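You operate a simulated robot arm through the tools that you are given. There is no shell and no other tool. Be economical: measure what you need, move in short steps, check, and stop when the job is done.

The job below is to be done with a simulated robot arm. You get a single attempt, and the scene is never put back.

JOB
Empty the sink strainer into the compost caddy and fit it back.
Fine: no scraps left in it or spilt; it ends seated in the rack-side drain, the caddy shut.

Only the result counts: the job must be done as asked and must still hold three seconds after the hand-in. Knocking over, shifting, dropping, spilling or breaking anything else fails it.

ROBOT AND FRAMES
A 7-joint arm with a two-finger gripper, hanging from a carriage that runs on a rail from [-1742, -3] to [1138, 2] (x, y) and turns from -366 to 321 degrees about z. Base frame: it is fixed where the carriage stands at the start and does not move with it; the origin is on the floor, on the carriage's upright axis, x ahead of it, y to its left, z up. Units: mm, degrees, N and s.
With the tool pointing down near the work surface it reaches from about 100 to 400 mm from the robot's upright axis, wherever it stands. Its first joint turns from -166.0 to 166.0 degrees. Places, roughly: caddy lid [500, -400, 1100]; drain of the rack-side sink [900, -500, 700]. Payload 1.37 kg.
The tool frame sits at the grasp point between the pads (the TCP): z along the fingers, y along the line on which they close. The tips reach 16 mm beyond it. The gripper opens to 92 mm. The gripper's body begins 74 mm behind the TCP.
Orientation is told as [roll, pitch, yaw] about the base's x, y, z axes, in that order, counted from this pose: with the fingers straight down and closing along the base's y, the tool's x points along the base's -x, its y along +y and its z along -z.

CONTROLS
- The arm moves only by the tool jog_arm. Its argument "increments" is one flat list of numbers, 7 for each row, row after row: the opening, from 0 (shut) to 1 (fully open), then the shift along the tool's x, y, z in cm, then the turn, a rotation vector about the tool's x, y, z in degrees. In form: [gripper, x, y, z, rx, ry, rz, gripper, x, y, z, rx, ry, rz, ...]. A call has 1 to 8 rows; each row shifts and turns the commanded pose from where the row before left it, along the tool's axes as they then stand. A row lasts 0.2 s, in which the tool goes at most 50 mm and 8.6 degrees; a call with a longer step from one row to the next is refused whole, and so is a gripper value outside its range. A pose out of reach is approached as far as the arm can. The call stops where the force on the tool passes 40 N (or 10 N more than at its start, if that is more) or the arm is blocked; 0.2 s more then pass. Each finger halts on what it meets, pressing with about 26 N; the grip force reading is that of the motor and also rises with nothing between the fingers. The clock runs only during rows and for 0.2 s after the last one: add rows that do not move to give the fingers time. The reply holds the time, the measured pose of the TCP, the force on the tool along the base axes, the opening and the grip force, in the units named above and with some noise, with the torque about the TCP (base axes, N m) and any sound that the robot's microphone picked up.
- Cameras (640 x 400 px; columns grow to the right, rows downward): "scene" is now at [250.8, -46.6, 1658]; the picture's right is [-0.68, -0.73, 0.00], its down [-0.63, 0.58, -0.51] and it looks along [0.38, -0.35, -0.86] (base axes); focal length 259 px, centre (320, 200). "wrist" rides on the gripper at [71, 19, -111] in the tool frame; the picture's right is [-0.26, 0.97, 0.00], its down [-0.78, -0.21, -0.59] and it looks along [-0.57, -0.15, 0.81] (tool axes); focal length 280 px, centre (320, 200). There is no depth. A picture from a camera that has moved, and an enlarged one, comes with that camera's place and axes in the base frame and with its lens.
- get_image(camera): a new picture of that camera. The clock stands still meanwhile.
- slide_trunk(by): slides the trunk up (or, below 0, down) by that many mm; the arm and the scene camera ride with it, the base frame stays. It gives what a move gives, with no picture.
- roll_base(legs): drives the robot by 1 to 6 legs, each [ahead, left, turn to the left] in mm, mm and degrees, along the robot's own axes; the way and the turn of a leg run together, so that a leg with both is an arc; at most 1500 mm and 180 degrees a leg. The arm and the cameras ride along, it lands a little off, and it stops where it bumps. It keeps to its track: a leg is cut to what the track allows. It gives what a move gives.
- turn_head(pan, tilt): turns the head with the scene camera to pan (to the left, within 155 degrees either way) and tilt (down, from -29 to 69), counted from straight ahead of the robot. It gives what a move gives.
- close_up(camera, box): a new picture of the part [left, top, right, bottom] of that camera's present view, enlarged. The clock stands still meanwhile.
- finish_job(): hands the job in; it is judged then, once.

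Go step by step. Nothing tells you exact positions but the pictures and the camera data: compare them with the known pose of the tool, close in by small moves and look again before you grip or let go. The budget is 120 turns and 90 pictures, counting those below and the enlarged ones. Unless the task says otherwise, let go and move clear before handing in, and close with one line.

The tools are called after "Call:" by a JSON object that holds its "op" and its "data". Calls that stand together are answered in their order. jog_arm: Moves the arm, as the interface text tells. Its arguments: {"type":"object","properties":{"increments":{"type":"array"}},"required":["increments"]} The other tools are called the same way: slide_trunk (by) slides the trunk up or down; roll_base (legs) drives the base; turn_head (pan, tilt) turns the head that bears the scene camera; get_image (camera) takes a picture; close_up (camera, box) takes an enlarged picture of a part of a camera's view; finish_job () hands the job in.

At the start:

```text
time_s: 0.0
ee_pos: [344.8, -122.2, 1000.0]
ee_rot: [0.0, 0.0, 0.0]
force: [-0.1, 0.0, 0.7]
ft_torque: [-0.01, 0.04, -0.05]
width: 92.0
grip_force: 0.1
trunk travel left (down, up): [-550.0, 110.0]
robot x, y, heading: [-1.6, -3.9, 0.1]
head pan, tilt: [-42.8, 59.2]
```

scene: 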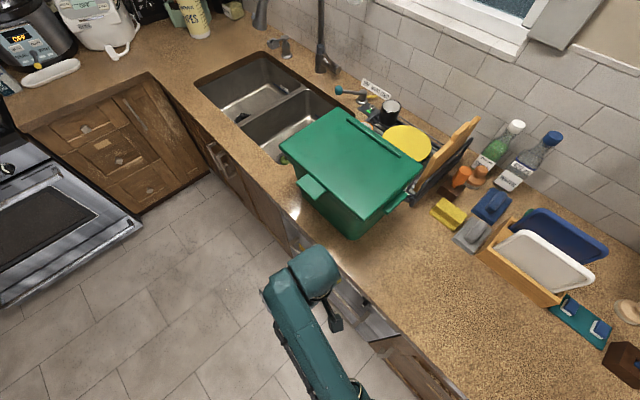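
wrist: 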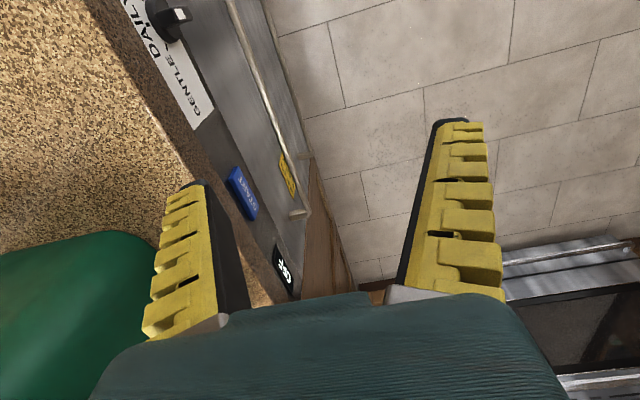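

I see a large green caddy on the counter, with the double sink behind it in the picture. I'll look closer at the caddy and the sinks first.

Call:
{"op": "close_up", "data": {"camera": "scene", "box": [240, 80, 480, 230]}}

Call:
{"op": "close_up", "data": {"camera": "scene", "box": [180, 20, 380, 160]}}

```text
2.67 times, centred on (360, 155) of scene
camera zoom: at [250.8, -46.6, 1658.0], right [-0.68, -0.73, 0.0], down [-0.63, 0.58, -0.51], along [0.38, -0.35, -0.86], focal length 690 px, centre (213, 320)
```

zoom: 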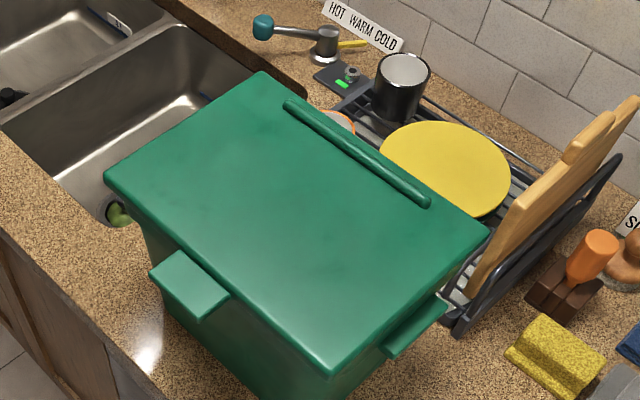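

```text
2.86 times, centred on (280, 90) of scene
camera zoom: at [250.8, -46.6, 1658.0], right [-0.68, -0.73, 0.0], down [-0.63, 0.58, -0.51], along [0.38, -0.35, -0.86], focal length 740 px, centre (434, 514)
```

zoom: 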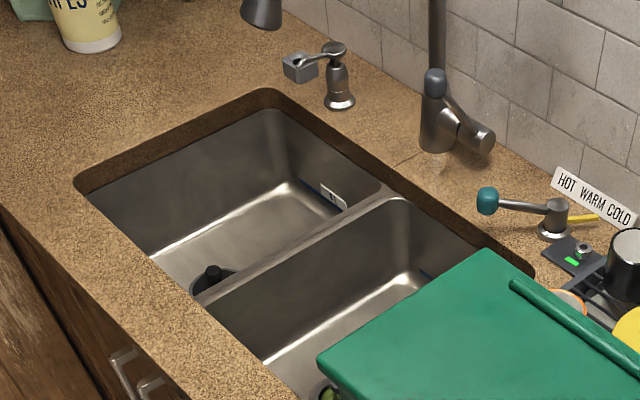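

The caddy's lid spans roughly x 383–711, y -549 to -308 at z≈1100, with a tab at the front, and something green shows at the drain. I'll drive along the rail to see the sink from above.

Call:
{"op": "roll_base", "data": {"legs": [[550, 0, 0]]}}

Call:
{"op": "turn_head", "data": {"pan": -75, "tilt": 60}}

Call:
{"op": "get_image", "data": {"camera": "scene"}}

Call:
{"op": "get_image", "data": {"camera": "wrist"}}

```text
time_s: 3.1
ee_pos: [882.0, -124.7, 1000.7]
ee_rot: [0.0, 0.0, -0.6]
force: [0.8, 0.5, -0.4]
ft_torque: [-0.01, -0.01, 0.03]
width: 92.2
grip_force: 0.2
trunk travel left (down, up): [-550.0, 110.0]
robot x, y, heading: [541.7, 3.8, -0.5]
head pan, tilt: [-42.8, 59.2]
```

```text
time_s: 4.1
ee_pos: [882.0, -124.7, 1000.5]
ee_rot: [0.1, 0.0, -0.7]
force: [-0.5, -0.2, -0.4]
ft_torque: [-0.02, 0.0, 0.0]
width: 92.2
grip_force: 0.0
trunk travel left (down, up): [-550.0, 110.0]
robot x, y, heading: [537.4, 1.9, -0.4]
head pan, tilt: [-75.0, 60.0]
```

```text
85 pictures are left
camera scene: at [756.5, -66.1, 1657.1], right [-0.97, -0.25, 0.0], down [-0.22, 0.84, -0.5], along [0.13, -0.48, -0.87], focal length 259 px, centre (320, 200)
```

scene: 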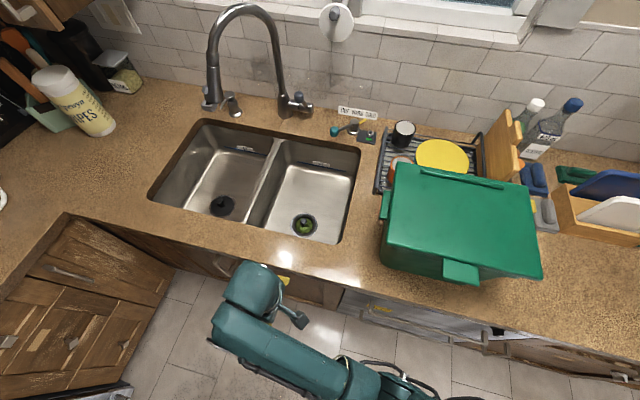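

```text
84 pictures are left
camera wrist: at [810.6, -104.5, 1111.2], right [0.27, 0.96, 0.0], down [0.78, -0.22, 0.59], along [0.57, -0.16, -0.81], focal length 280 px, centre (320, 200)
```

wrist: 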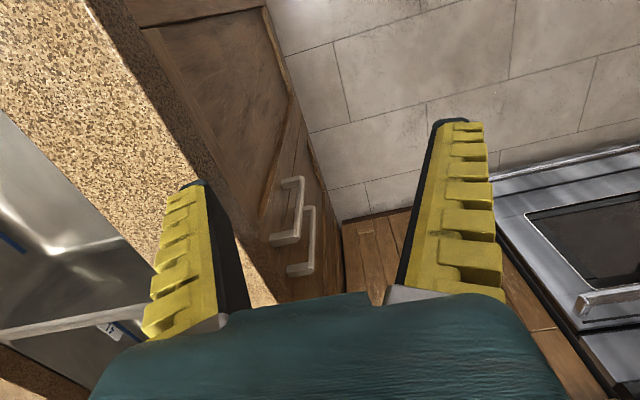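

Call:
{"op": "close_up", "data": {"camera": "scene", "box": [264, 190, 344, 240]}}

Call:
{"op": "close_up", "data": {"camera": "scene", "box": [360, 110, 560, 300]}}

```text
8.00 times, centred on (304, 215) of scene
camera zoom: at [756.5, -66.1, 1657.1], right [-0.97, -0.25, 0.0], down [-0.22, 0.84, -0.5], along [0.13, -0.48, -0.87], focal length 2071 px, centre (448, 80)
```

zoom: 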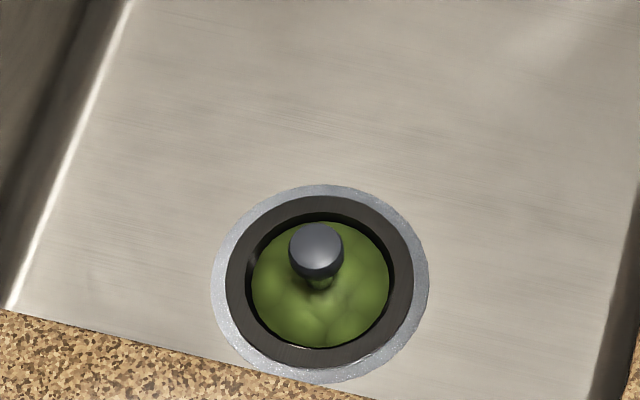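

```text
2.11 times, centred on (460, 205) of scene
camera zoom: at [756.5, -66.1, 1657.1], right [-0.97, -0.25, 0.0], down [-0.22, 0.84, -0.5], along [0.13, -0.48, -0.87], focal length 545 px, centre (25, 190)
```

zoom: 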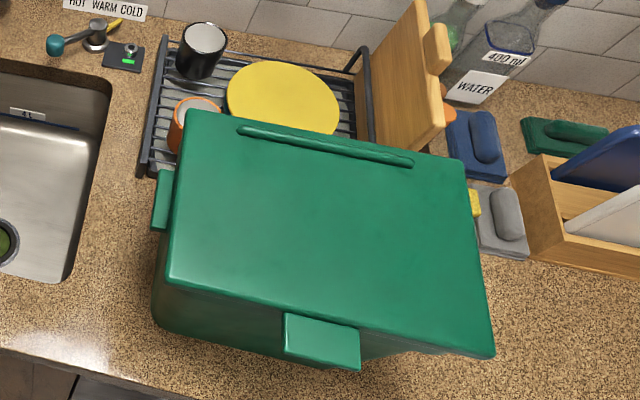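

The rack-side strainer has a centre knob and green scraps, at about (935,-470). I need a flatter view of the caddy lid to understand its hinge, so I'll drive back the other way.

Call:
{"op": "roll_base", "data": {"legs": [[-840, 0, 0]]}}

Call:
{"op": "turn_head", "data": {"pan": -30, "tilt": 40}}

Call:
{"op": "close_up", "data": {"camera": "scene", "box": [160, 50, 480, 250]}}

```text
time_s: 8.5
ee_pos: [48.3, -129.0, 999.6]
ee_rot: [0.0, -0.1, -1.2]
force: [-0.3, 0.0, -0.2]
ft_torque: [0.0, -0.02, 0.02]
width: 92.2
grip_force: 0.2
trunk travel left (down, up): [-550.0, 110.0]
robot x, y, heading: [-290.1, -0.8, -1.4]
head pan, tilt: [-75.0, 60.0]
```

```text
time_s: 9.7
ee_pos: [47.6, -129.6, 1000.3]
ee_rot: [0.0, 0.0, -1.3]
force: [-0.4, 0.2, -0.6]
ft_torque: [-0.01, -0.03, -0.01]
width: 92.0
grip_force: 0.0
trunk travel left (down, up): [-550.0, 110.0]
robot x, y, heading: [-293.5, -0.5, -1.3]
head pan, tilt: [-30.0, 40.0]
```

```text
2.00 times, centred on (320, 150) of scene
camera zoom: at [-20.6, -49.5, 1683.8], right [-0.52, -0.86, 0.0], down [-0.55, 0.33, -0.77], along [0.65, -0.4, -0.64], focal length 518 px, centre (320, 300)
```

zoom: 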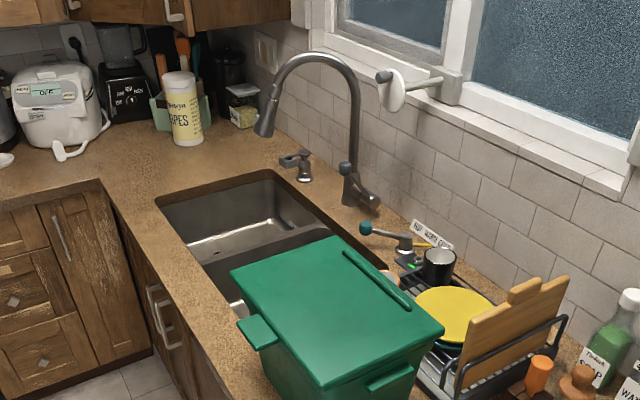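

Call:
{"op": "close_up", "data": {"camera": "scene", "box": [265, 150, 395, 260]}}

```text
3.64 times, centred on (330, 205) of scene
camera zoom: at [-20.6, -49.5, 1683.8], right [-0.52, -0.86, 0.0], down [-0.55, 0.33, -0.77], along [0.65, -0.4, -0.64], focal length 941 px, centre (284, 182)
```

zoom: 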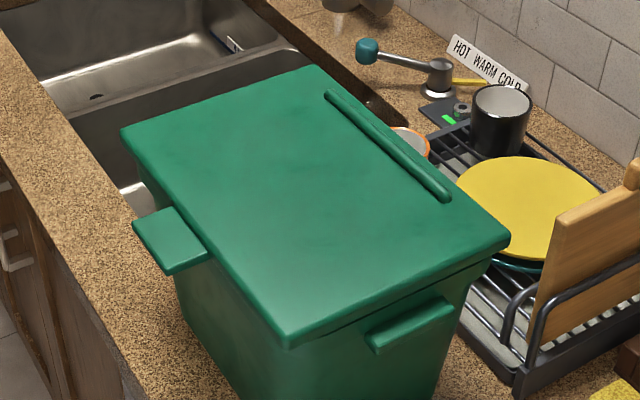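

The front tab belongs to the lid; triangulated, the lid top is at z≈1142, its front edge at y≈-290, and the tab spans x 487–559, out to y≈-252. I'll point the tool horizontally towards -y while I'm clear of everything.

Call:
{"op": "slide_trunk", "data": {"by": 110}}

Call:
{"op": "jog_arm", "data": {"increments": [0.5, 0, 0, 0, 8.2, 0, 0, 0.5, 0, 0, 0, 8.2, 0, 0, 0.5, 0, 0, 0, 8.2, 0, 0, 0.5, 0, 0, 0, 8.2, 0, 0, 0.5, 0, 0, 0, 8.2, 0, 0, 0.5, 0, 0, 0, 8.2, 0, 0]}}

Call:
{"op": "jog_arm", "data": {"increments": [0.5, 0, 0, 0, 8.2, 0, 0, 0.5, 0, 0, 0, 8.2, 0, 0, 0.5, 0, 0, 0, 8.2, 0, 0, 0.5, 0, 0, 0, 8.2, 0, 0, 0.5, 0, 0, 0, 8, 0, 0, 0.5, 0, 0, 0, 0, 0, 0]}}

Call:
{"op": "get_image", "data": {"camera": "scene"}}

```text
time_s: 11.1
ee_pos: [46.9, -130.2, 1108.6]
ee_rot: [0.0, -0.1, -1.2]
force: [0.0, -0.2, -0.5]
ft_torque: [0.0, 0.02, -0.01]
width: 91.8
grip_force: 0.0
trunk travel left (down, up): [-660.0, 0.0]
robot x, y, heading: [-291.2, 0.6, -1.5]
head pan, tilt: [-30.0, 40.0]
```

```text
time_s: 12.5
ee_pos: [47.7, -129.4, 1110.0]
ee_rot: [-49.5, -0.1, -1.3]
force: [-0.2, -0.7, 0.4]
ft_torque: [0.0, -0.01, 0.02]
width: 49.2
grip_force: 1.7
trunk travel left (down, up): [-660.0, 0.0]
robot x, y, heading: [-292.2, 1.1, -0.9]
head pan, tilt: [-30.0, 40.0]
```

```text
time_s: 13.9
ee_pos: [47.5, -129.5, 1110.6]
ee_rot: [-90.0, -0.1, -1.1]
force: [-0.2, -0.2, -0.7]
ft_torque: [0.03, 0.04, -0.04]
width: 48.9
grip_force: 2.1
trunk travel left (down, up): [-660.0, 0.0]
robot x, y, heading: [-292.1, -3.7, -1.3]
head pan, tilt: [-30.0, 40.0]
```

```text
79 pictures are left
camera scene: at [-20.5, -49.4, 1793.9], right [-0.52, -0.86, 0.0], down [-0.55, 0.33, -0.77], along [0.66, -0.4, -0.64], focal length 259 px, centre (320, 200)
```

scene: 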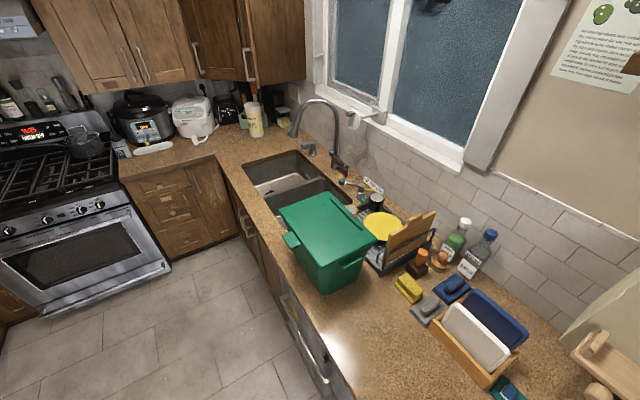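

The tool now points towards the counter. I'll drive so that it stands in front of the tab and view it with both cameras.

Call:
{"op": "roll_base", "data": {"legs": [[475, 0, 1]]}}

Call:
{"op": "turn_head", "data": {"pan": -45, "tilt": 60}}

Call:
{"op": "get_image", "data": {"camera": "wrist"}}

Call:
{"op": "get_image", "data": {"camera": "scene"}}

```text
time_s: 16.7
ee_pos: [527.1, -125.9, 1111.1]
ee_rot: [-89.9, 0.0, -0.6]
force: [-0.3, -0.3, 0.1]
ft_torque: [0.0, 0.0, 0.05]
width: 49.3
grip_force: 1.8
trunk travel left (down, up): [-660.0, 0.0]
robot x, y, heading: [181.8, 1.7, -0.9]
head pan, tilt: [-30.0, 40.0]
```

```text
time_s: 17.6
ee_pos: [526.6, -125.8, 1110.4]
ee_rot: [-90.0, -0.1, -0.6]
force: [0.4, 0.0, 0.0]
ft_torque: [-0.01, 0.01, -0.02]
width: 49.4
grip_force: 2.1
trunk travel left (down, up): [-660.0, 0.0]
robot x, y, heading: [184.5, 1.2, -0.4]
head pan, tilt: [-45.0, 60.0]
```

```text
78 pictures are left
camera wrist: at [457.1, -13.8, 1091.5], right [0.26, 0.0, -0.97], down [0.79, 0.58, 0.21], along [0.56, -0.81, 0.15], focal length 280 px, centre (320, 200)
```

wrist: 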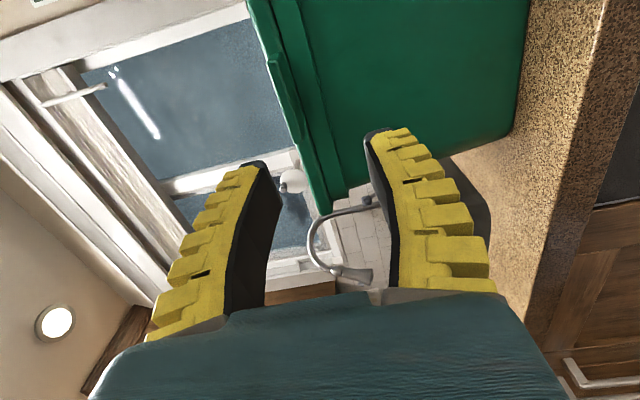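

```text
77 pictures are left
camera scene: at [432.1, -50.0, 1767.2], right [-0.71, -0.7, 0.0], down [-0.61, 0.62, -0.5], along [0.35, -0.36, -0.87], focal length 259 px, centre (320, 200)
```

scene: 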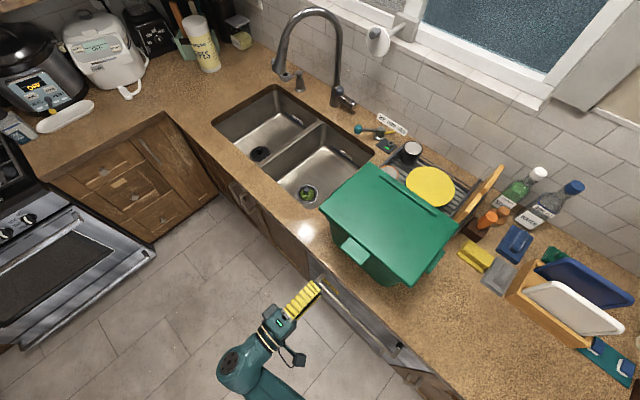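

Call:
{"op": "close_up", "data": {"camera": "wrist", "box": [220, 0, 400, 220]}}

```text
1.82 times, centred on (310, 110) of wrist
camera zoom: at [457.1, -13.8, 1091.5], right [0.26, 0.0, -0.97], down [0.79, 0.58, 0.21], along [0.56, -0.81, 0.15], focal length 510 px, centre (338, 364)
```

zoom: 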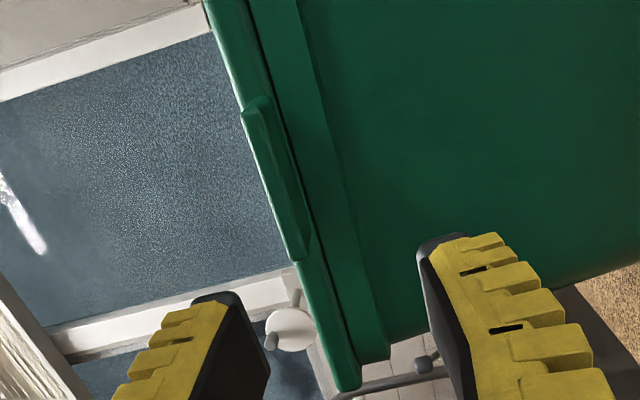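

The tab is at x 482–555, z≈1133. I'll raise to that height, then go forward so the open fingers straddle it.

Call:
{"op": "jog_arm", "data": {"increments": [0.5, 0.9, -2.2, 0, 0, 0, 0, 0.5, 0, 0, 3, 0, 0, 0, 0.5, 0, 0, 3, 0, 0, 0, 0.5, 0, 0, 3, 0, 0, 0, 0.5, 0, 0, 2, 0, 0, 0, 0.5, 0, 0, 0, 0, 0, 0]}}

Call:
{"op": "get_image", "data": {"camera": "wrist"}}

```text
time_s: 18.9
ee_pos: [519.3, -235.6, 1131.8]
ee_rot: [-90.0, 0.1, -0.6]
force: [-0.4, -0.5, 0.1]
ft_torque: [0.01, -0.02, 0.01]
width: 49.1
grip_force: 2.0
trunk travel left (down, up): [-660.0, 0.0]
robot x, y, heading: [183.6, -0.3, -0.6]
head pan, tilt: [-45.0, 60.0]
```

```text
75 pictures are left
camera wrist: at [447.0, -123.3, 1112.8], right [0.26, 0.0, -0.97], down [0.79, 0.58, 0.21], along [0.56, -0.81, 0.15], focal length 280 px, centre (320, 200)
```

wrist: 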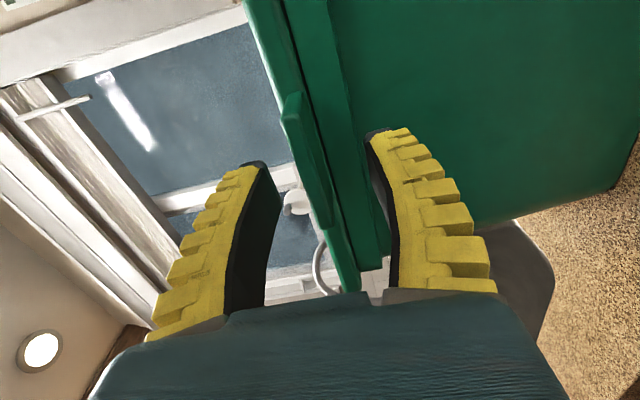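

Call:
{"op": "jog_arm", "data": {"increments": [0.5, 0, 0, 1.4, 0, 0, 0, 0.5, 0, 0, 1.4, 0, 0, 0, 0.25, 0, 0, 0, 0, 0, 0, 0.25, 0, 0, 0, 0, 0, 0]}}

Call:
{"op": "close_up", "data": {"camera": "wrist", "box": [220, 0, 480, 300]}}

```text
time_s: 19.9
ee_pos: [516.6, -263.2, 1131.9]
ee_rot: [-90.0, 0.0, -0.6]
force: [0.1, -0.4, 0.1]
ft_torque: [0.01, 0.02, -0.01]
width: 27.1
grip_force: 2.6
trunk travel left (down, up): [-660.0, 0.0]
robot x, y, heading: [182.6, -0.8, -0.5]
head pan, tilt: [-45.0, 60.0]
```

```text
1.33 times, centred on (350, 150) of wrist
camera zoom: at [447.5, -151.3, 1112.8], right [0.26, 0.0, -0.97], down [0.79, 0.58, 0.21], along [0.56, -0.81, 0.15], focal length 374 px, centre (280, 267)
```

zoom: 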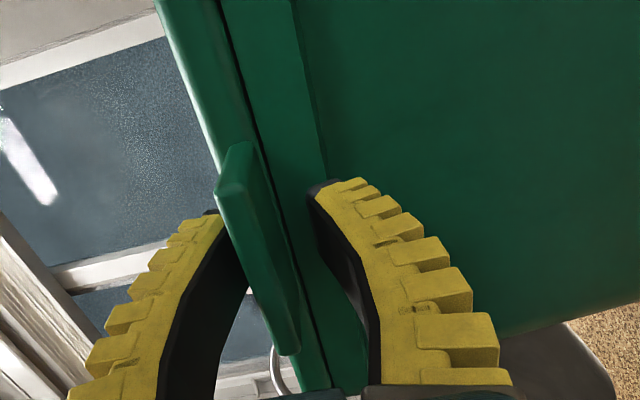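

The tab is between the fingers. I'll begin lifting on an arc about the rear edge and check the forces.

Call:
{"op": "jog_arm", "data": {"increments": [0.25, 0, -0.9, 0, 0, 0, 0, 0.25, 0, -1.65, 0.06, -4, 0, 0, 0.25, 0, -1.65, 0.06, -4, 0, 0, 0.25, 0, 0, 0, 0, 0, 0]}}

Call:
{"op": "get_image", "data": {"camera": "scene"}}

Call:
{"op": "get_image", "data": {"camera": "wrist"}}

```text
time_s: 20.9
ee_pos: [516.7, -265.6, 1172.5]
ee_rot: [-82.0, 0.0, -0.6]
force: [-0.5, 0.5, -0.3]
ft_torque: [-0.02, -0.02, -0.01]
width: 27.2
grip_force: 3.3
trunk travel left (down, up): [-660.0, 0.0]
robot x, y, heading: [183.2, 3.7, -0.6]
head pan, tilt: [-45.0, 60.0]
```

```text
73 pictures are left
camera scene: at [432.1, -50.0, 1767.1], right [-0.71, -0.7, 0.0], down [-0.61, 0.62, -0.5], along [0.35, -0.36, -0.87], focal length 259 px, centre (320, 200)
```

scene: 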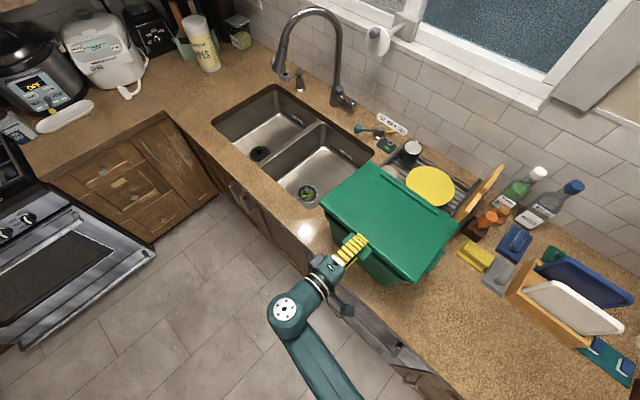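

```text
72 pictures are left
camera wrist: at [446.3, -152.7, 1170.9], right [0.26, 0.13, -0.96], down [0.79, 0.55, 0.29], along [0.56, -0.83, 0.04], focal length 280 px, centre (320, 200)
```

wrist: 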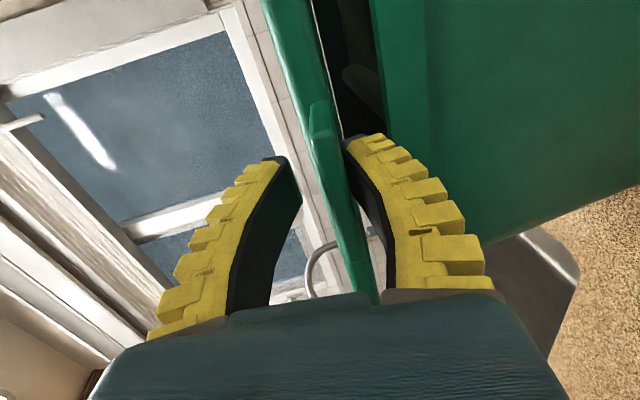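

The lid hinges at the rear and lifts easily. I'll keep following the arc.

Call:
{"op": "jog_arm", "data": {"increments": [0.25, 0, -3.3, 0.23, -8, 0, 0, 0.25, 0, -3.3, 0.23, -8, 0, 0, 0.25, 0, -3.3, 0.23, -8, 0, 0, 0.25, 0, -3.3, 0.23, -8, 0, 0, 0.25, 0, 0, 0, 0, 0, 0]}}

Call:
{"op": "get_image", "data": {"camera": "wrist"}}

Call:
{"op": "get_image", "data": {"camera": "scene"}}

```text
time_s: 22.1
ee_pos: [516.6, -317.6, 1293.6]
ee_rot: [-49.8, 0.0, -0.6]
force: [0.5, -0.5, -0.4]
ft_torque: [0.01, 0.02, 0.01]
width: 27.3
grip_force: 3.0
trunk travel left (down, up): [-660.0, 0.0]
robot x, y, heading: [185.6, 0.3, -0.6]
head pan, tilt: [-45.0, 60.0]
```

```text
71 pictures are left
camera wrist: at [445.4, -220.5, 1350.6], right [0.27, 0.62, -0.74], down [0.78, 0.31, 0.54], along [0.56, -0.72, -0.4], focal length 280 px, centre (320, 200)
```

wrist: 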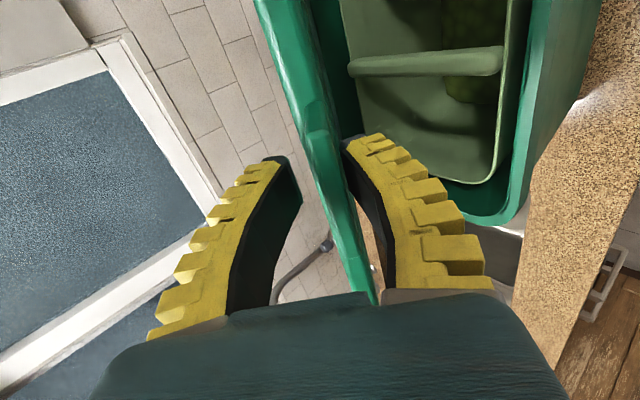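

```text
70 pictures are left
camera scene: at [432.1, -50.0, 1767.1], right [-0.71, -0.7, 0.0], down [-0.61, 0.62, -0.5], along [0.35, -0.36, -0.87], focal length 259 px, centre (320, 200)
```

scene: 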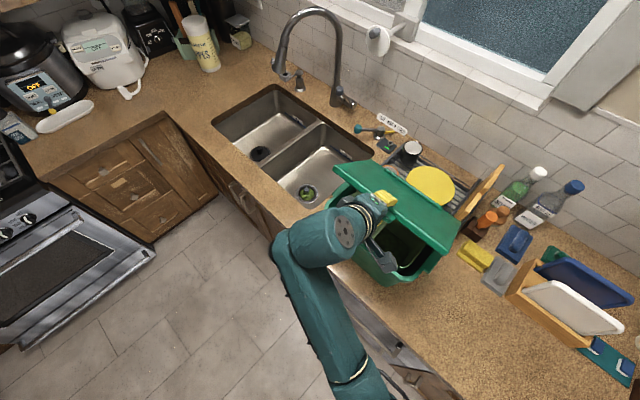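

Call:
{"op": "jog_arm", "data": {"increments": [0.25, 0, -3.3, 0.23, -8, 0, 0, 0.25, 0, -3.3, 0.23, -8, 0, 0, 0.25, 0, -3.3, 0.23, -8, 0, 0, 0.25, 0, 0, 0, 0, 0, 0]}}

Call:
{"op": "get_image", "data": {"camera": "wrist"}}

```text
time_s: 23.1
ee_pos: [515.5, -394.3, 1354.0]
ee_rot: [-26.0, 0.1, -0.6]
force: [0.3, 0.3, 0.0]
ft_torque: [-0.04, -0.03, 0.0]
width: 26.8
grip_force: 2.1
trunk travel left (down, up): [-660.0, 0.0]
robot x, y, heading: [185.7, -1.6, -0.5]
head pan, tilt: [-45.0, 60.0]
```

```text
69 pictures are left
camera wrist: at [445.0, -328.2, 1446.7], right [0.27, 0.87, -0.42], down [0.78, 0.06, 0.62], along [0.56, -0.5, -0.66], focal length 280 px, centre (320, 200)
```

wrist: 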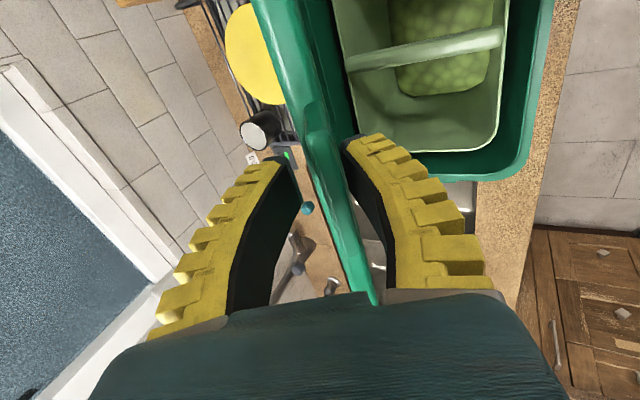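

Call:
{"op": "jog_arm", "data": {"increments": [0.25, 0, -3.3, 0.23, -8, 0, 0, 0.25, 0, -3.3, 0.23, -8, 0, 0, 0.25, 0, -3.3, 0.23, -8, 0, 0, 0.25, 0, 0, 0, 0, 0, 0]}}

Call:
{"op": "get_image", "data": {"camera": "wrist"}}

Call:
{"op": "get_image", "data": {"camera": "scene"}}

```text
time_s: 24.1
ee_pos: [512.5, -492.9, 1379.0]
ee_rot: [-1.9, 0.0, -0.6]
force: [-0.8, 0.2, 0.3]
ft_torque: [0.02, 0.03, 0.03]
width: 26.9
grip_force: 2.7
trunk travel left (down, up): [-660.0, 0.0]
robot x, y, heading: [183.0, 1.3, -0.6]
head pan, tilt: [-45.0, 60.0]
```

```text
68 pictures are left
camera wrist: at [442.2, -468.2, 1489.9], right [0.27, 0.96, -0.03], down [0.78, -0.2, 0.6], along [0.57, -0.19, -0.8], focal length 280 px, centre (320, 200)
```

wrist: 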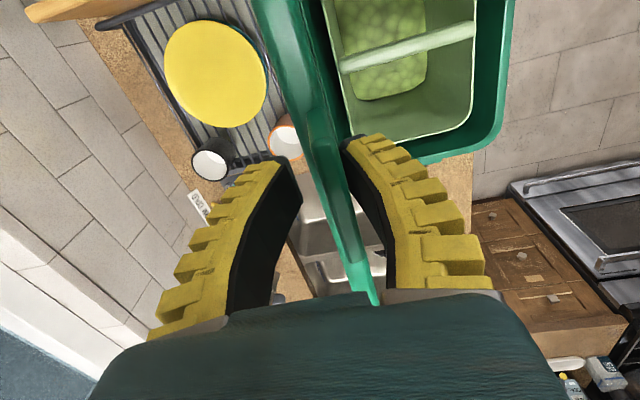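

```text
67 pictures are left
camera scene: at [432.0, -50.0, 1767.1], right [-0.71, -0.7, 0.0], down [-0.61, 0.62, -0.5], along [0.35, -0.36, -0.87], focal length 259 px, centre (320, 200)
```

scene: 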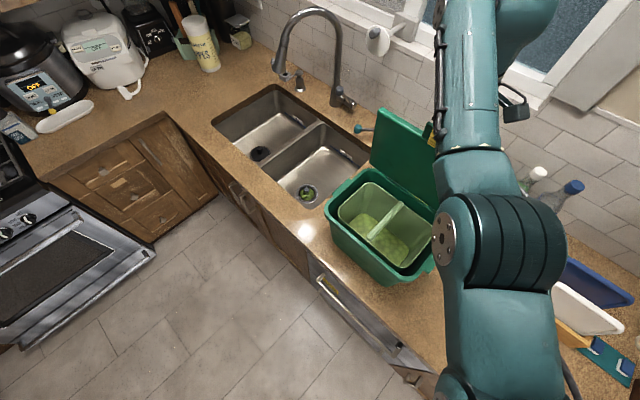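

The lid is nearly upright. I'll carry on past vertical, watching the force for the hinge stop.

Call:
{"op": "jog_arm", "data": {"increments": [0.25, 0, -3.3, 0.23, -8, 0, 0, 0.25, 0, -1.6, 0.1, -4, 0, 0, 0.25, 0, 0, 0, 0, 0, 0]}}

Call:
{"op": "get_image", "data": {"camera": "wrist"}}

```text
time_s: 24.9
ee_pos: [484.2, -495.8, 1385.1]
ee_rot: [8.0, 0.1, -0.5]
force: [-0.3, 0.2, -0.4]
ft_torque: [0.0, -0.01, 0.03]
width: 27.0
grip_force: 2.6
out of reach, approached as far as the arm can: row 1, 2
trunk travel left (down, up): [-660.0, 0.0]
robot x, y, heading: [183.8, -0.2, -0.4]
head pan, tilt: [-45.0, 60.0]
```

```text
66 pictures are left
camera wrist: at [413.9, -491.1, 1496.8], right [0.27, 0.95, 0.13], down [0.78, -0.3, 0.55], along [0.57, -0.05, -0.82], focal length 280 px, centre (320, 200)
```

wrist: 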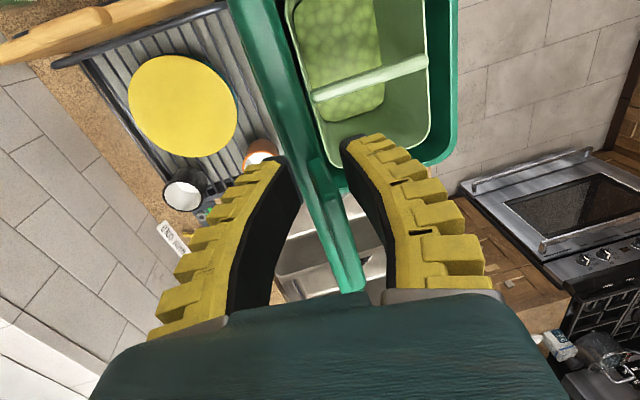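

I'm at the reach limit, so I'll shift the carriage along while keeping the fingers on the tab.

Call:
{"op": "roll_base", "data": {"legs": [[35, 0, 0]]}}

Call:
{"op": "jog_arm", "data": {"increments": [0.25, 1.5, 0, 0, 0, 0, 0, 0.25, 1.5, 0, 0, 0, 0, 0]}}

Call:
{"op": "roll_base", "data": {"legs": [[40, 0, 0]]}}

Call:
{"op": "get_image", "data": {"camera": "wrist"}}

```text
time_s: 25.8
ee_pos: [520.7, -495.8, 1383.1]
ee_rot: [8.0, 0.0, -0.5]
force: [-0.6, -0.3, -0.3]
ft_torque: [0.01, 0.01, -0.01]
width: 26.9
grip_force: 3.2
trunk travel left (down, up): [-660.0, 0.0]
robot x, y, heading: [218.9, 2.7, -0.7]
head pan, tilt: [-45.0, 60.0]
```

```text
time_s: 26.4
ee_pos: [489.7, -495.4, 1383.6]
ee_rot: [8.0, 0.0, -0.6]
force: [0.2, -0.5, 0.5]
ft_torque: [0.01, 0.03, 0.01]
width: 26.7
grip_force: 3.1
trunk travel left (down, up): [-660.0, 0.0]
robot x, y, heading: [218.7, 1.2, -0.7]
head pan, tilt: [-45.0, 60.0]
```

```text
time_s: 27.3
ee_pos: [531.8, -493.3, 1382.4]
ee_rot: [8.0, 0.0, -0.6]
force: [0.2, 0.1, -0.8]
ft_torque: [-0.01, -0.07, -0.03]
width: 26.9
grip_force: 2.7
trunk travel left (down, up): [-660.0, 0.0]
robot x, y, heading: [260.5, 1.8, -0.7]
head pan, tilt: [-45.0, 60.0]
```

```text
65 pictures are left
camera wrist: at [459.6, -490.6, 1495.7], right [0.27, 0.95, 0.13], down [0.78, -0.3, 0.55], along [0.57, -0.05, -0.82], focal length 280 px, centre (320, 200)
```

wrist: 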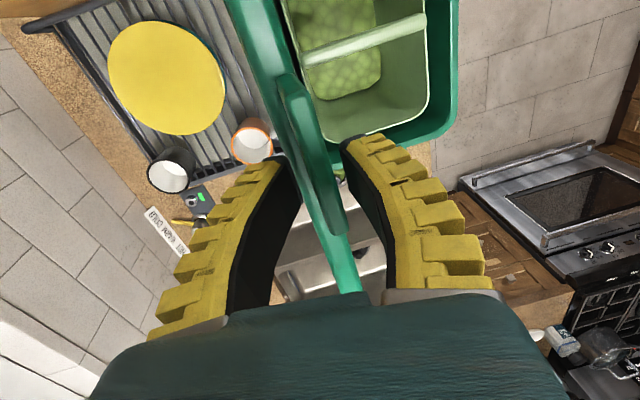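

Call:
{"op": "jog_arm", "data": {"increments": [0.25, 0, -1.5, 0.1, -2, 0, 0, 0.25, 0, -1.5, 0.2, -3, 0, 0, 0.25, 0, -1.5, 0.2, -3, 0, 0, 0.25, 0, 0, 0, 0, 0, 0]}}

Call:
{"op": "get_image", "data": {"camera": "wrist"}}

```text
time_s: 28.3
ee_pos: [514.6, -495.3, 1371.5]
ee_rot: [14.5, 0.0, -0.7]
force: [-0.9, 0.2, 0.2]
ft_torque: [0.01, 0.03, 0.02]
width: 27.2
grip_force: 3.0
out of reach, approached as far as the arm can: row 2, 3
trunk travel left (down, up): [-660.0, 0.0]
robot x, y, heading: [260.3, 0.0, -0.8]
head pan, tilt: [-45.0, 60.0]
```

```text
64 pictures are left
camera wrist: at [443.9, -504.4, 1484.2], right [0.27, 0.93, 0.24], down [0.78, -0.36, 0.52], along [0.57, 0.05, -0.82], focal length 280 px, centre (320, 200)
```

wrist: 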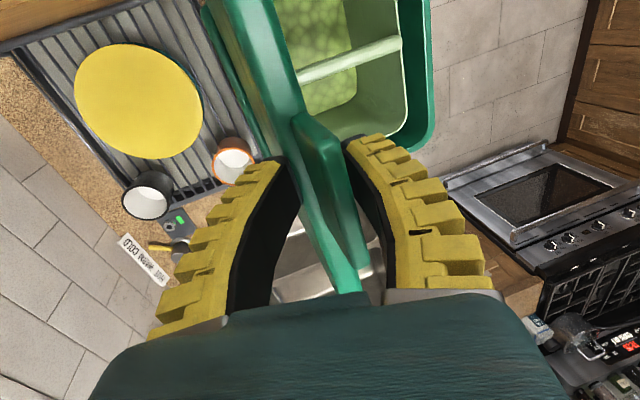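

I'll open the fingers a bit and tilt the tool back so that it can reach further, then push the lid past vertical with the inner finger.

Call:
{"op": "jog_arm", "data": {"increments": [0.6, 0, 0, 0, 0, 0, 0, 0.6, 0, 0, 0, 8, 0, 0, 0.6, 0, 0, 0, 8, 0, 0, 0.6, 0, 0, 0, 8, 0, 0, 0.6, 0, 0, 0, 8, 0, 0, 0.6, 0, -2, 0.65, 0, 0, 0, 0.6, 0, -2, 0.65, 0, 0, 0]}}

Call:
{"op": "get_image", "data": {"camera": "wrist"}}

```text
time_s: 29.9
ee_pos: [514.2, -538.2, 1370.8]
ee_rot: [-16.0, 0.1, -0.6]
force: [0.7, 0.1, -0.7]
ft_torque: [0.01, 0.04, 0.02]
width: 57.6
grip_force: 2.2
trunk travel left (down, up): [-660.0, 0.0]
robot x, y, heading: [259.6, 3.0, -0.3]
head pan, tilt: [-45.0, 60.0]
```

```text
63 pictures are left
camera wrist: at [443.8, -488.6, 1471.8], right [0.27, 0.93, -0.27], down [0.78, -0.05, 0.62], along [0.56, -0.38, -0.73], focal length 280 px, centre (320, 200)
```

wrist: 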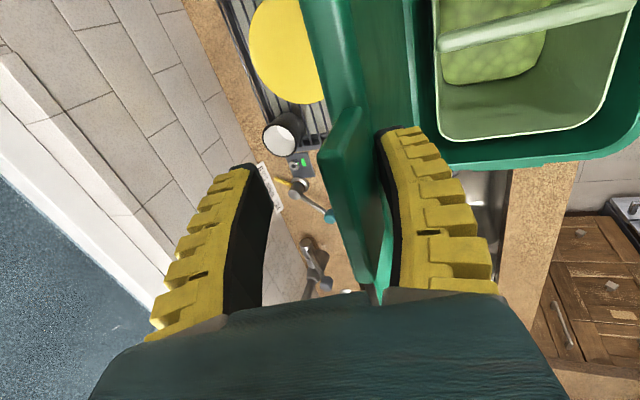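

Call:
{"op": "jog_arm", "data": {"increments": [0.6, 0, -1.9, 0.5, 0, 0, 0, 0.6, 0, -1.9, 0.5, 0, 0, 0, 0.6, 0, 0, 0, 0, 0, 0]}}

Call:
{"op": "get_image", "data": {"camera": "wrist"}}

Call:
{"op": "get_image", "data": {"camera": "scene"}}

```text
time_s: 30.7
ee_pos: [515.1, -578.9, 1368.5]
ee_rot: [-16.0, 0.0, -0.5]
force: [0.8, 2.1, 0.7]
ft_torque: [0.07, 0.03, 0.01]
width: 58.7
grip_force: 2.6
trunk travel left (down, up): [-660.0, 0.0]
robot x, y, heading: [259.9, 4.8, -0.7]
head pan, tilt: [-45.0, 60.0]
```

```text
62 pictures are left
camera wrist: at [444.2, -527.6, 1471.5], right [0.27, 0.92, -0.27], down [0.78, -0.05, 0.62], along [0.57, -0.38, -0.73], focal length 280 px, centre (320, 200)
```

wrist: 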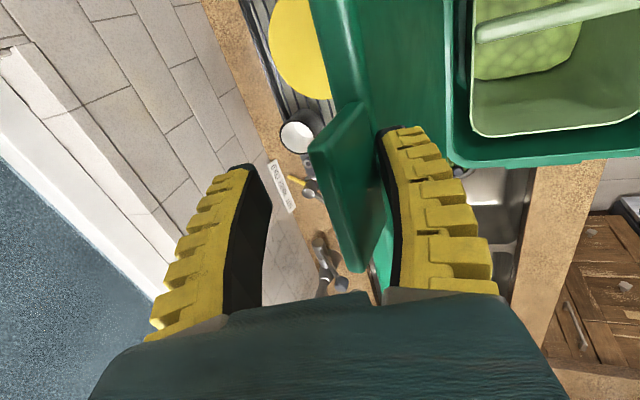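

```text
61 pictures are left
camera scene: at [507.6, -49.8, 1767.2], right [-0.71, -0.7, 0.0], down [-0.61, 0.62, -0.5], along [0.35, -0.36, -0.87], focal length 259 px, centre (320, 200)
```

scene: 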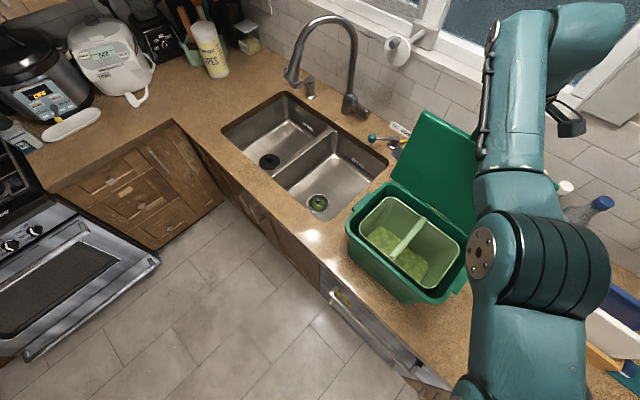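

Call:
{"op": "jog_arm", "data": {"increments": [0.6, 0, 0, -1.5, 0, 0, 0, 0.6, 0, 0, -1.5, 0, 0, 0, 0.6, 0, 0, -2, 0, 0, 0, 0.6, 0, 0, -2, 0, 0, 0, 0.6, 0, 0, 0, 0, 0, 0]}}

Call:
{"op": "get_image", "data": {"camera": "wrist"}}

```text
time_s: 31.9
ee_pos: [514.2, -559.2, 1437.7]
ee_rot: [-16.1, 0.0, -0.6]
force: [-0.9, -0.8, 0.7]
ft_torque: [0.02, 0.0, 0.02]
width: 57.5
grip_force: 1.6
trunk travel left (down, up): [-660.0, 0.0]
robot x, y, heading: [259.0, 3.4, -0.5]
head pan, tilt: [-45.0, 60.0]
```

```text
60 pictures are left
camera wrist: at [443.2, -508.7, 1539.2], right [0.27, 0.93, -0.27], down [0.78, -0.05, 0.62], along [0.56, -0.38, -0.73], focal length 280 px, centre (320, 200)
```

wrist: 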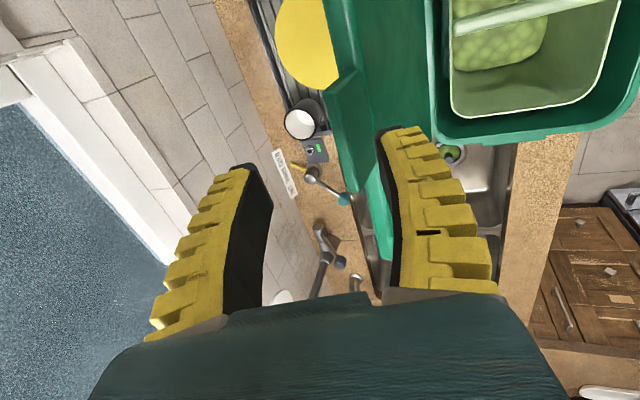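

The lid stays open by itself. I'll retract the arm towards me and go on to the strainer.

Call:
{"op": "jog_arm", "data": {"increments": [0.6, 0, 4.6, -1.3, 0, 0, 0, 0.6, 0, 4.6, -1.3, 0, 0, 0, 0.6, 0, 4.6, -1.3, 0, 0, 0, 0.6, 0, 4.6, -1.3, 0, 0, 0, 0.6, 0, 4.6, -1.3, 0, 0, 0, 0.6, 0, 4.6, -1.3, 0, 0, 0, 0.6, 0, 0, 0, -8, 0, 0, 0.6, 0, 0, 0, -8, 0, 0]}}

Call:
{"op": "roll_base", "data": {"legs": [[230, 0, 0.6]]}}

Call:
{"op": "turn_head", "data": {"pan": -80, "tilt": 62}}

Call:
{"op": "get_image", "data": {"camera": "scene"}}

```text
time_s: 33.7
ee_pos: [586.9, -358.3, 1368.5]
ee_rot: [-0.2, -0.3, -0.6]
force: [-0.6, 0.0, -1.1]
ft_torque: [-0.04, 0.01, 0.03]
width: 57.7
grip_force: 1.7
out of reach, approached as far as the arm can: row 4, 5, 6, 7, 8
trunk travel left (down, up): [-660.0, 0.0]
robot x, y, heading: [259.6, 1.6, -0.5]
head pan, tilt: [-45.0, 60.0]
```

```text
time_s: 35.4
ee_pos: [820.5, -353.9, 1367.9]
ee_rot: [-0.3, -0.2, 0.0]
force: [0.0, 0.0, 0.8]
ft_torque: [-0.01, -0.01, -0.01]
width: 57.7
grip_force: 2.0
trunk travel left (down, up): [-660.0, 0.0]
robot x, y, heading: [485.4, -2.0, -0.5]
head pan, tilt: [-45.0, 60.0]
```

```text
time_s: 36.4
ee_pos: [819.7, -354.1, 1368.8]
ee_rot: [-0.4, -0.2, 0.0]
force: [1.1, 0.1, 0.6]
ft_torque: [0.02, 0.0, -0.02]
width: 58.1
grip_force: 1.4
trunk travel left (down, up): [-660.0, 0.0]
robot x, y, heading: [488.5, 0.5, 0.1]
head pan, tilt: [-80.0, 62.0]
```

```text
59 pictures are left
camera scene: at [701.7, -62.9, 1764.8], right [-0.98, -0.18, 0.0], down [-0.15, 0.87, -0.47], along [0.08, -0.46, -0.88], focal length 259 px, centre (320, 200)
```

scene: 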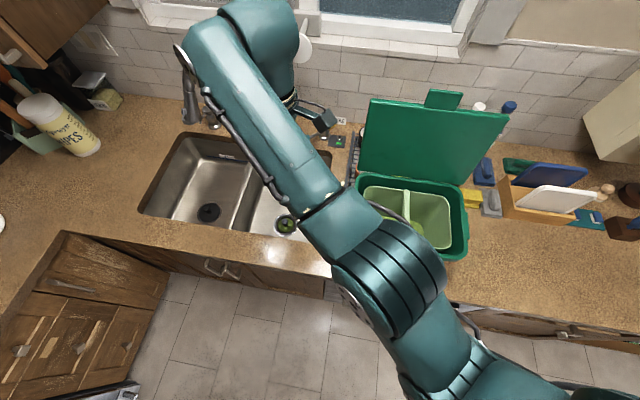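

The lid is open. The drain triangulates to about (937,-480), z≈670. I'll move the carriage and arm to stand over it and then lower the trunk.

Call:
{"op": "roll_base", "data": {"legs": [[215, 0, 0]]}}

Call:
{"op": "jog_arm", "data": {"increments": [0.6, 3.3, -4, 0, 0, 0, 0, 0.6, 3.3, -4, 0, 0, 0, 0, 0.6, 3.3, -4, 0, 0, 0, 0]}}

Call:
{"op": "slide_trunk", "data": {"by": -300}}

Call:
{"op": "get_image", "data": {"camera": "wrist"}}

Call:
{"op": "get_image", "data": {"camera": "scene"}}

```text
time_s: 38.1
ee_pos: [1033.1, -352.1, 1368.4]
ee_rot: [-0.3, -0.2, 0.3]
force: [-0.3, -0.4, -0.3]
ft_torque: [-0.04, -0.03, -0.02]
width: 57.7
grip_force: 1.9
trunk travel left (down, up): [-660.0, 0.0]
robot x, y, heading: [695.1, 0.3, 0.0]
head pan, tilt: [-80.0, 62.0]
```

```text
refused: row 1 steps farther than a row can; nothing moved
```

```text
time_s: 41.1
ee_pos: [1032.3, -352.3, 1067.4]
ee_rot: [-0.3, -0.2, 0.3]
force: [0.1, 0.6, -0.3]
ft_torque: [0.0, -0.03, -0.02]
width: 58.1
grip_force: 2.3
trunk travel left (down, up): [-360.0, 300.0]
robot x, y, heading: [698.4, 0.6, 0.2]
head pan, tilt: [-80.0, 62.0]
```

```text
58 pictures are left
camera wrist: at [960.7, -332.9, 1179.1], right [0.26, 0.97, 0.0], down [0.78, -0.2, 0.59], along [0.57, -0.16, -0.81], focal length 280 px, centre (320, 200)
```

wrist: 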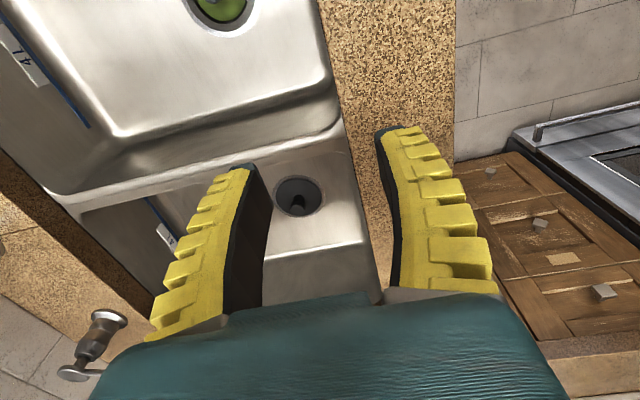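

```text
57 pictures are left
camera scene: at [912.2, -61.5, 1464.9], right [-0.98, -0.18, 0.0], down [-0.16, 0.87, -0.47], along [0.08, -0.46, -0.88], focal length 259 px, centre (320, 200)
```

scene: 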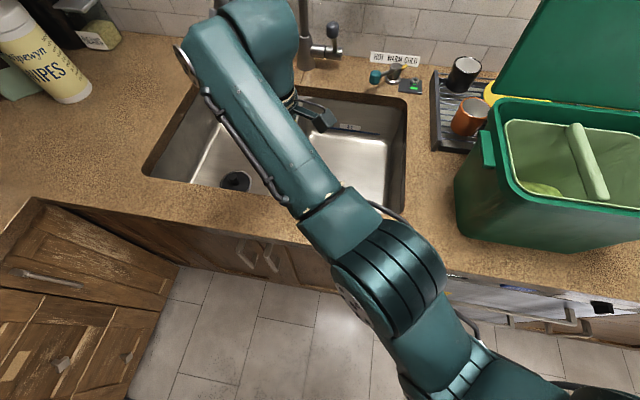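

Call:
{"op": "jog_arm", "data": {"increments": [0.6, 2.4, -3, 0, 0, 0, 0, 0.6, 2.4, -3, 0, 0, 0, 0, 0.6, 2.4, -3, 0, 0, 0, 0, 0.6, 2.4, -3, 0, 0, 0, 0, 0.6, 0, 0, 0, 0, 0, 0]}}

Call:
{"op": "get_image", "data": {"camera": "wrist"}}

```text
time_s: 42.3
ee_pos: [936.6, -476.3, 1067.1]
ee_rot: [-0.4, -0.1, 0.4]
force: [0.5, 0.0, -0.2]
ft_torque: [0.01, -0.05, -0.04]
width: 57.9
grip_force: 2.4
trunk travel left (down, up): [-360.0, 300.0]
robot x, y, heading: [698.3, 3.7, 0.3]
head pan, tilt: [-80.0, 62.0]
```

```text
56 pictures are left
camera wrist: at [864.8, -456.6, 1178.5], right [0.26, 0.97, 0.0], down [0.78, -0.2, 0.59], along [0.57, -0.16, -0.8], focal length 280 px, centre (320, 200)
```

wrist: 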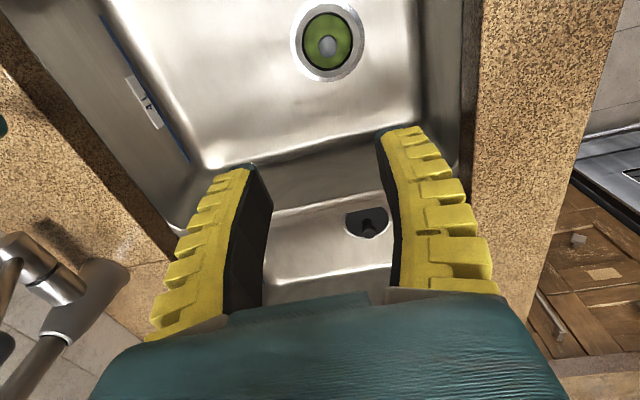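

The knob is at about (928,-468). I'll adjust and descend part of the way, then look again.

Call:
{"op": "jog_arm", "data": {"increments": [0.6, 0.7, 0.8, 0, 0, 0, 0, 0.6, 0, 0, 4.5, 0, 0, 0, 0.6, 0, 0, 4.5, 0, 0, 0, 0.6, 0, 0, 4.5, 0, 0, 0, 0.6, 0, 0, 4.5, 0, 0, 0, 0.6, 0, 0, 0, 0, 0, 0]}}

Call:
{"op": "get_image", "data": {"camera": "wrist"}}

Call:
{"op": "get_image", "data": {"camera": "scene"}}

```text
time_s: 43.7
ee_pos: [931.0, -466.1, 886.5]
ee_rot: [-0.3, -0.1, 0.3]
force: [-0.6, -0.3, -0.6]
ft_torque: [0.0, -0.01, 0.0]
width: 58.1
grip_force: 2.2
trunk travel left (down, up): [-360.0, 300.0]
robot x, y, heading: [703.4, -0.6, 0.1]
head pan, tilt: [-80.0, 62.0]
```

```text
55 pictures are left
camera wrist: at [858.6, -447.4, 997.6], right [0.26, 0.97, 0.0], down [0.78, -0.2, 0.59], along [0.57, -0.16, -0.81], focal length 280 px, centre (320, 200)
```

wrist: 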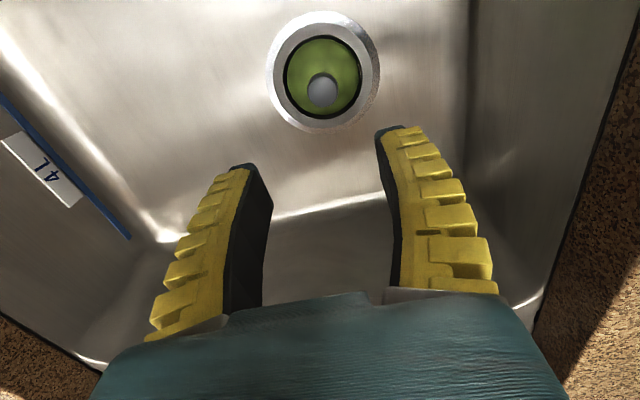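

```text
54 pictures are left
camera scene: at [912.2, -61.4, 1464.8], right [-0.98, -0.18, 0.0], down [-0.16, 0.87, -0.47], along [0.08, -0.46, -0.88], focal length 259 px, centre (320, 200)
```

scene: 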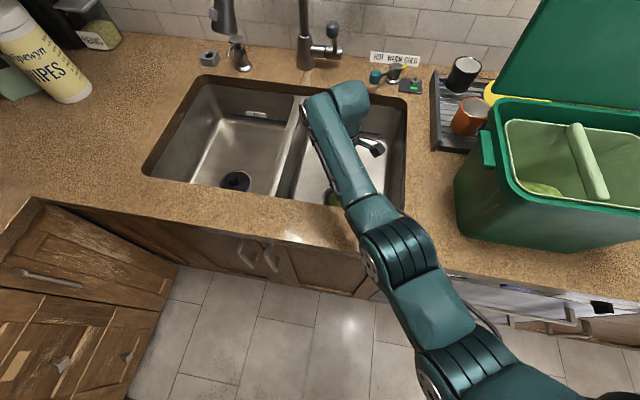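

Call:
{"op": "jog_arm", "data": {"increments": [0.6, 0.5, 0.1, 3, 0, 0, 0, 0.6, 0, 0, 3, 0, 0, 0, 0.6, 0, 0, 0, 0, 0, 0]}}

Call:
{"op": "get_image", "data": {"camera": "wrist"}}

```text
time_s: 44.5
ee_pos: [927.1, -465.2, 830.3]
ee_rot: [-0.3, -0.1, 0.3]
force: [0.4, 1.0, -0.3]
ft_torque: [-0.02, -0.01, 0.01]
width: 58.0
grip_force: 1.8
trunk travel left (down, up): [-360.0, 300.0]
robot x, y, heading: [700.7, -0.4, 0.2]
head pan, tilt: [-80.0, 62.0]
```

```text
53 pictures are left
camera wrist: at [854.8, -445.8, 939.6], right [0.26, 0.97, 0.0], down [0.78, -0.2, 0.59], along [0.57, -0.16, -0.81], focal length 280 px, centre (320, 200)
```

wrist: 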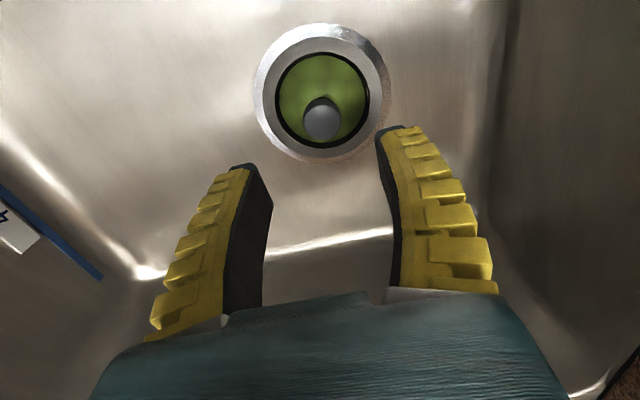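

The knob triangulates to (920,-464,759). I'll line up and descend to it.

Call:
{"op": "jog_arm", "data": {"increments": [0.6, 0.7, 0.05, 1, 0, 0, 0, 0.6, 0, 0, 3, 0, 0, 0, 0.6, 0, 0, 0, 0, 0, 0]}}

Call:
{"op": "get_image", "data": {"camera": "wrist"}}

```text
time_s: 45.3
ee_pos: [920.5, -465.9, 788.7]
ee_rot: [-0.2, -0.3, 0.3]
force: [-0.3, -0.2, 0.1]
ft_torque: [-0.02, 0.0, 0.0]
width: 57.5
grip_force: 2.0
trunk travel left (down, up): [-360.0, 300.0]
robot x, y, heading: [699.9, 2.1, 0.3]
head pan, tilt: [-80.0, 62.0]
```

```text
52 pictures are left
camera wrist: at [848.1, -446.8, 899.3], right [0.26, 0.97, 0.0], down [0.78, -0.2, 0.59], along [0.57, -0.16, -0.81], focal length 280 px, centre (320, 200)
```

wrist: 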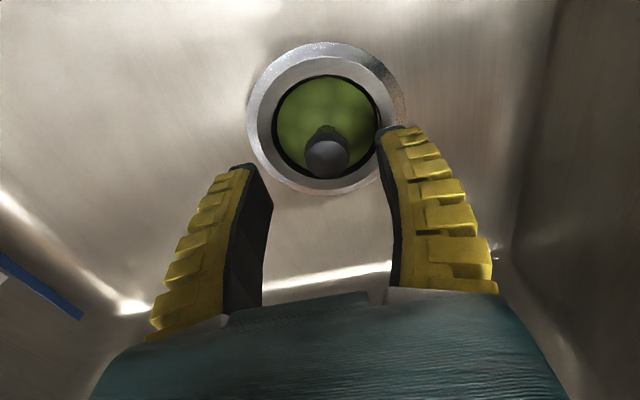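

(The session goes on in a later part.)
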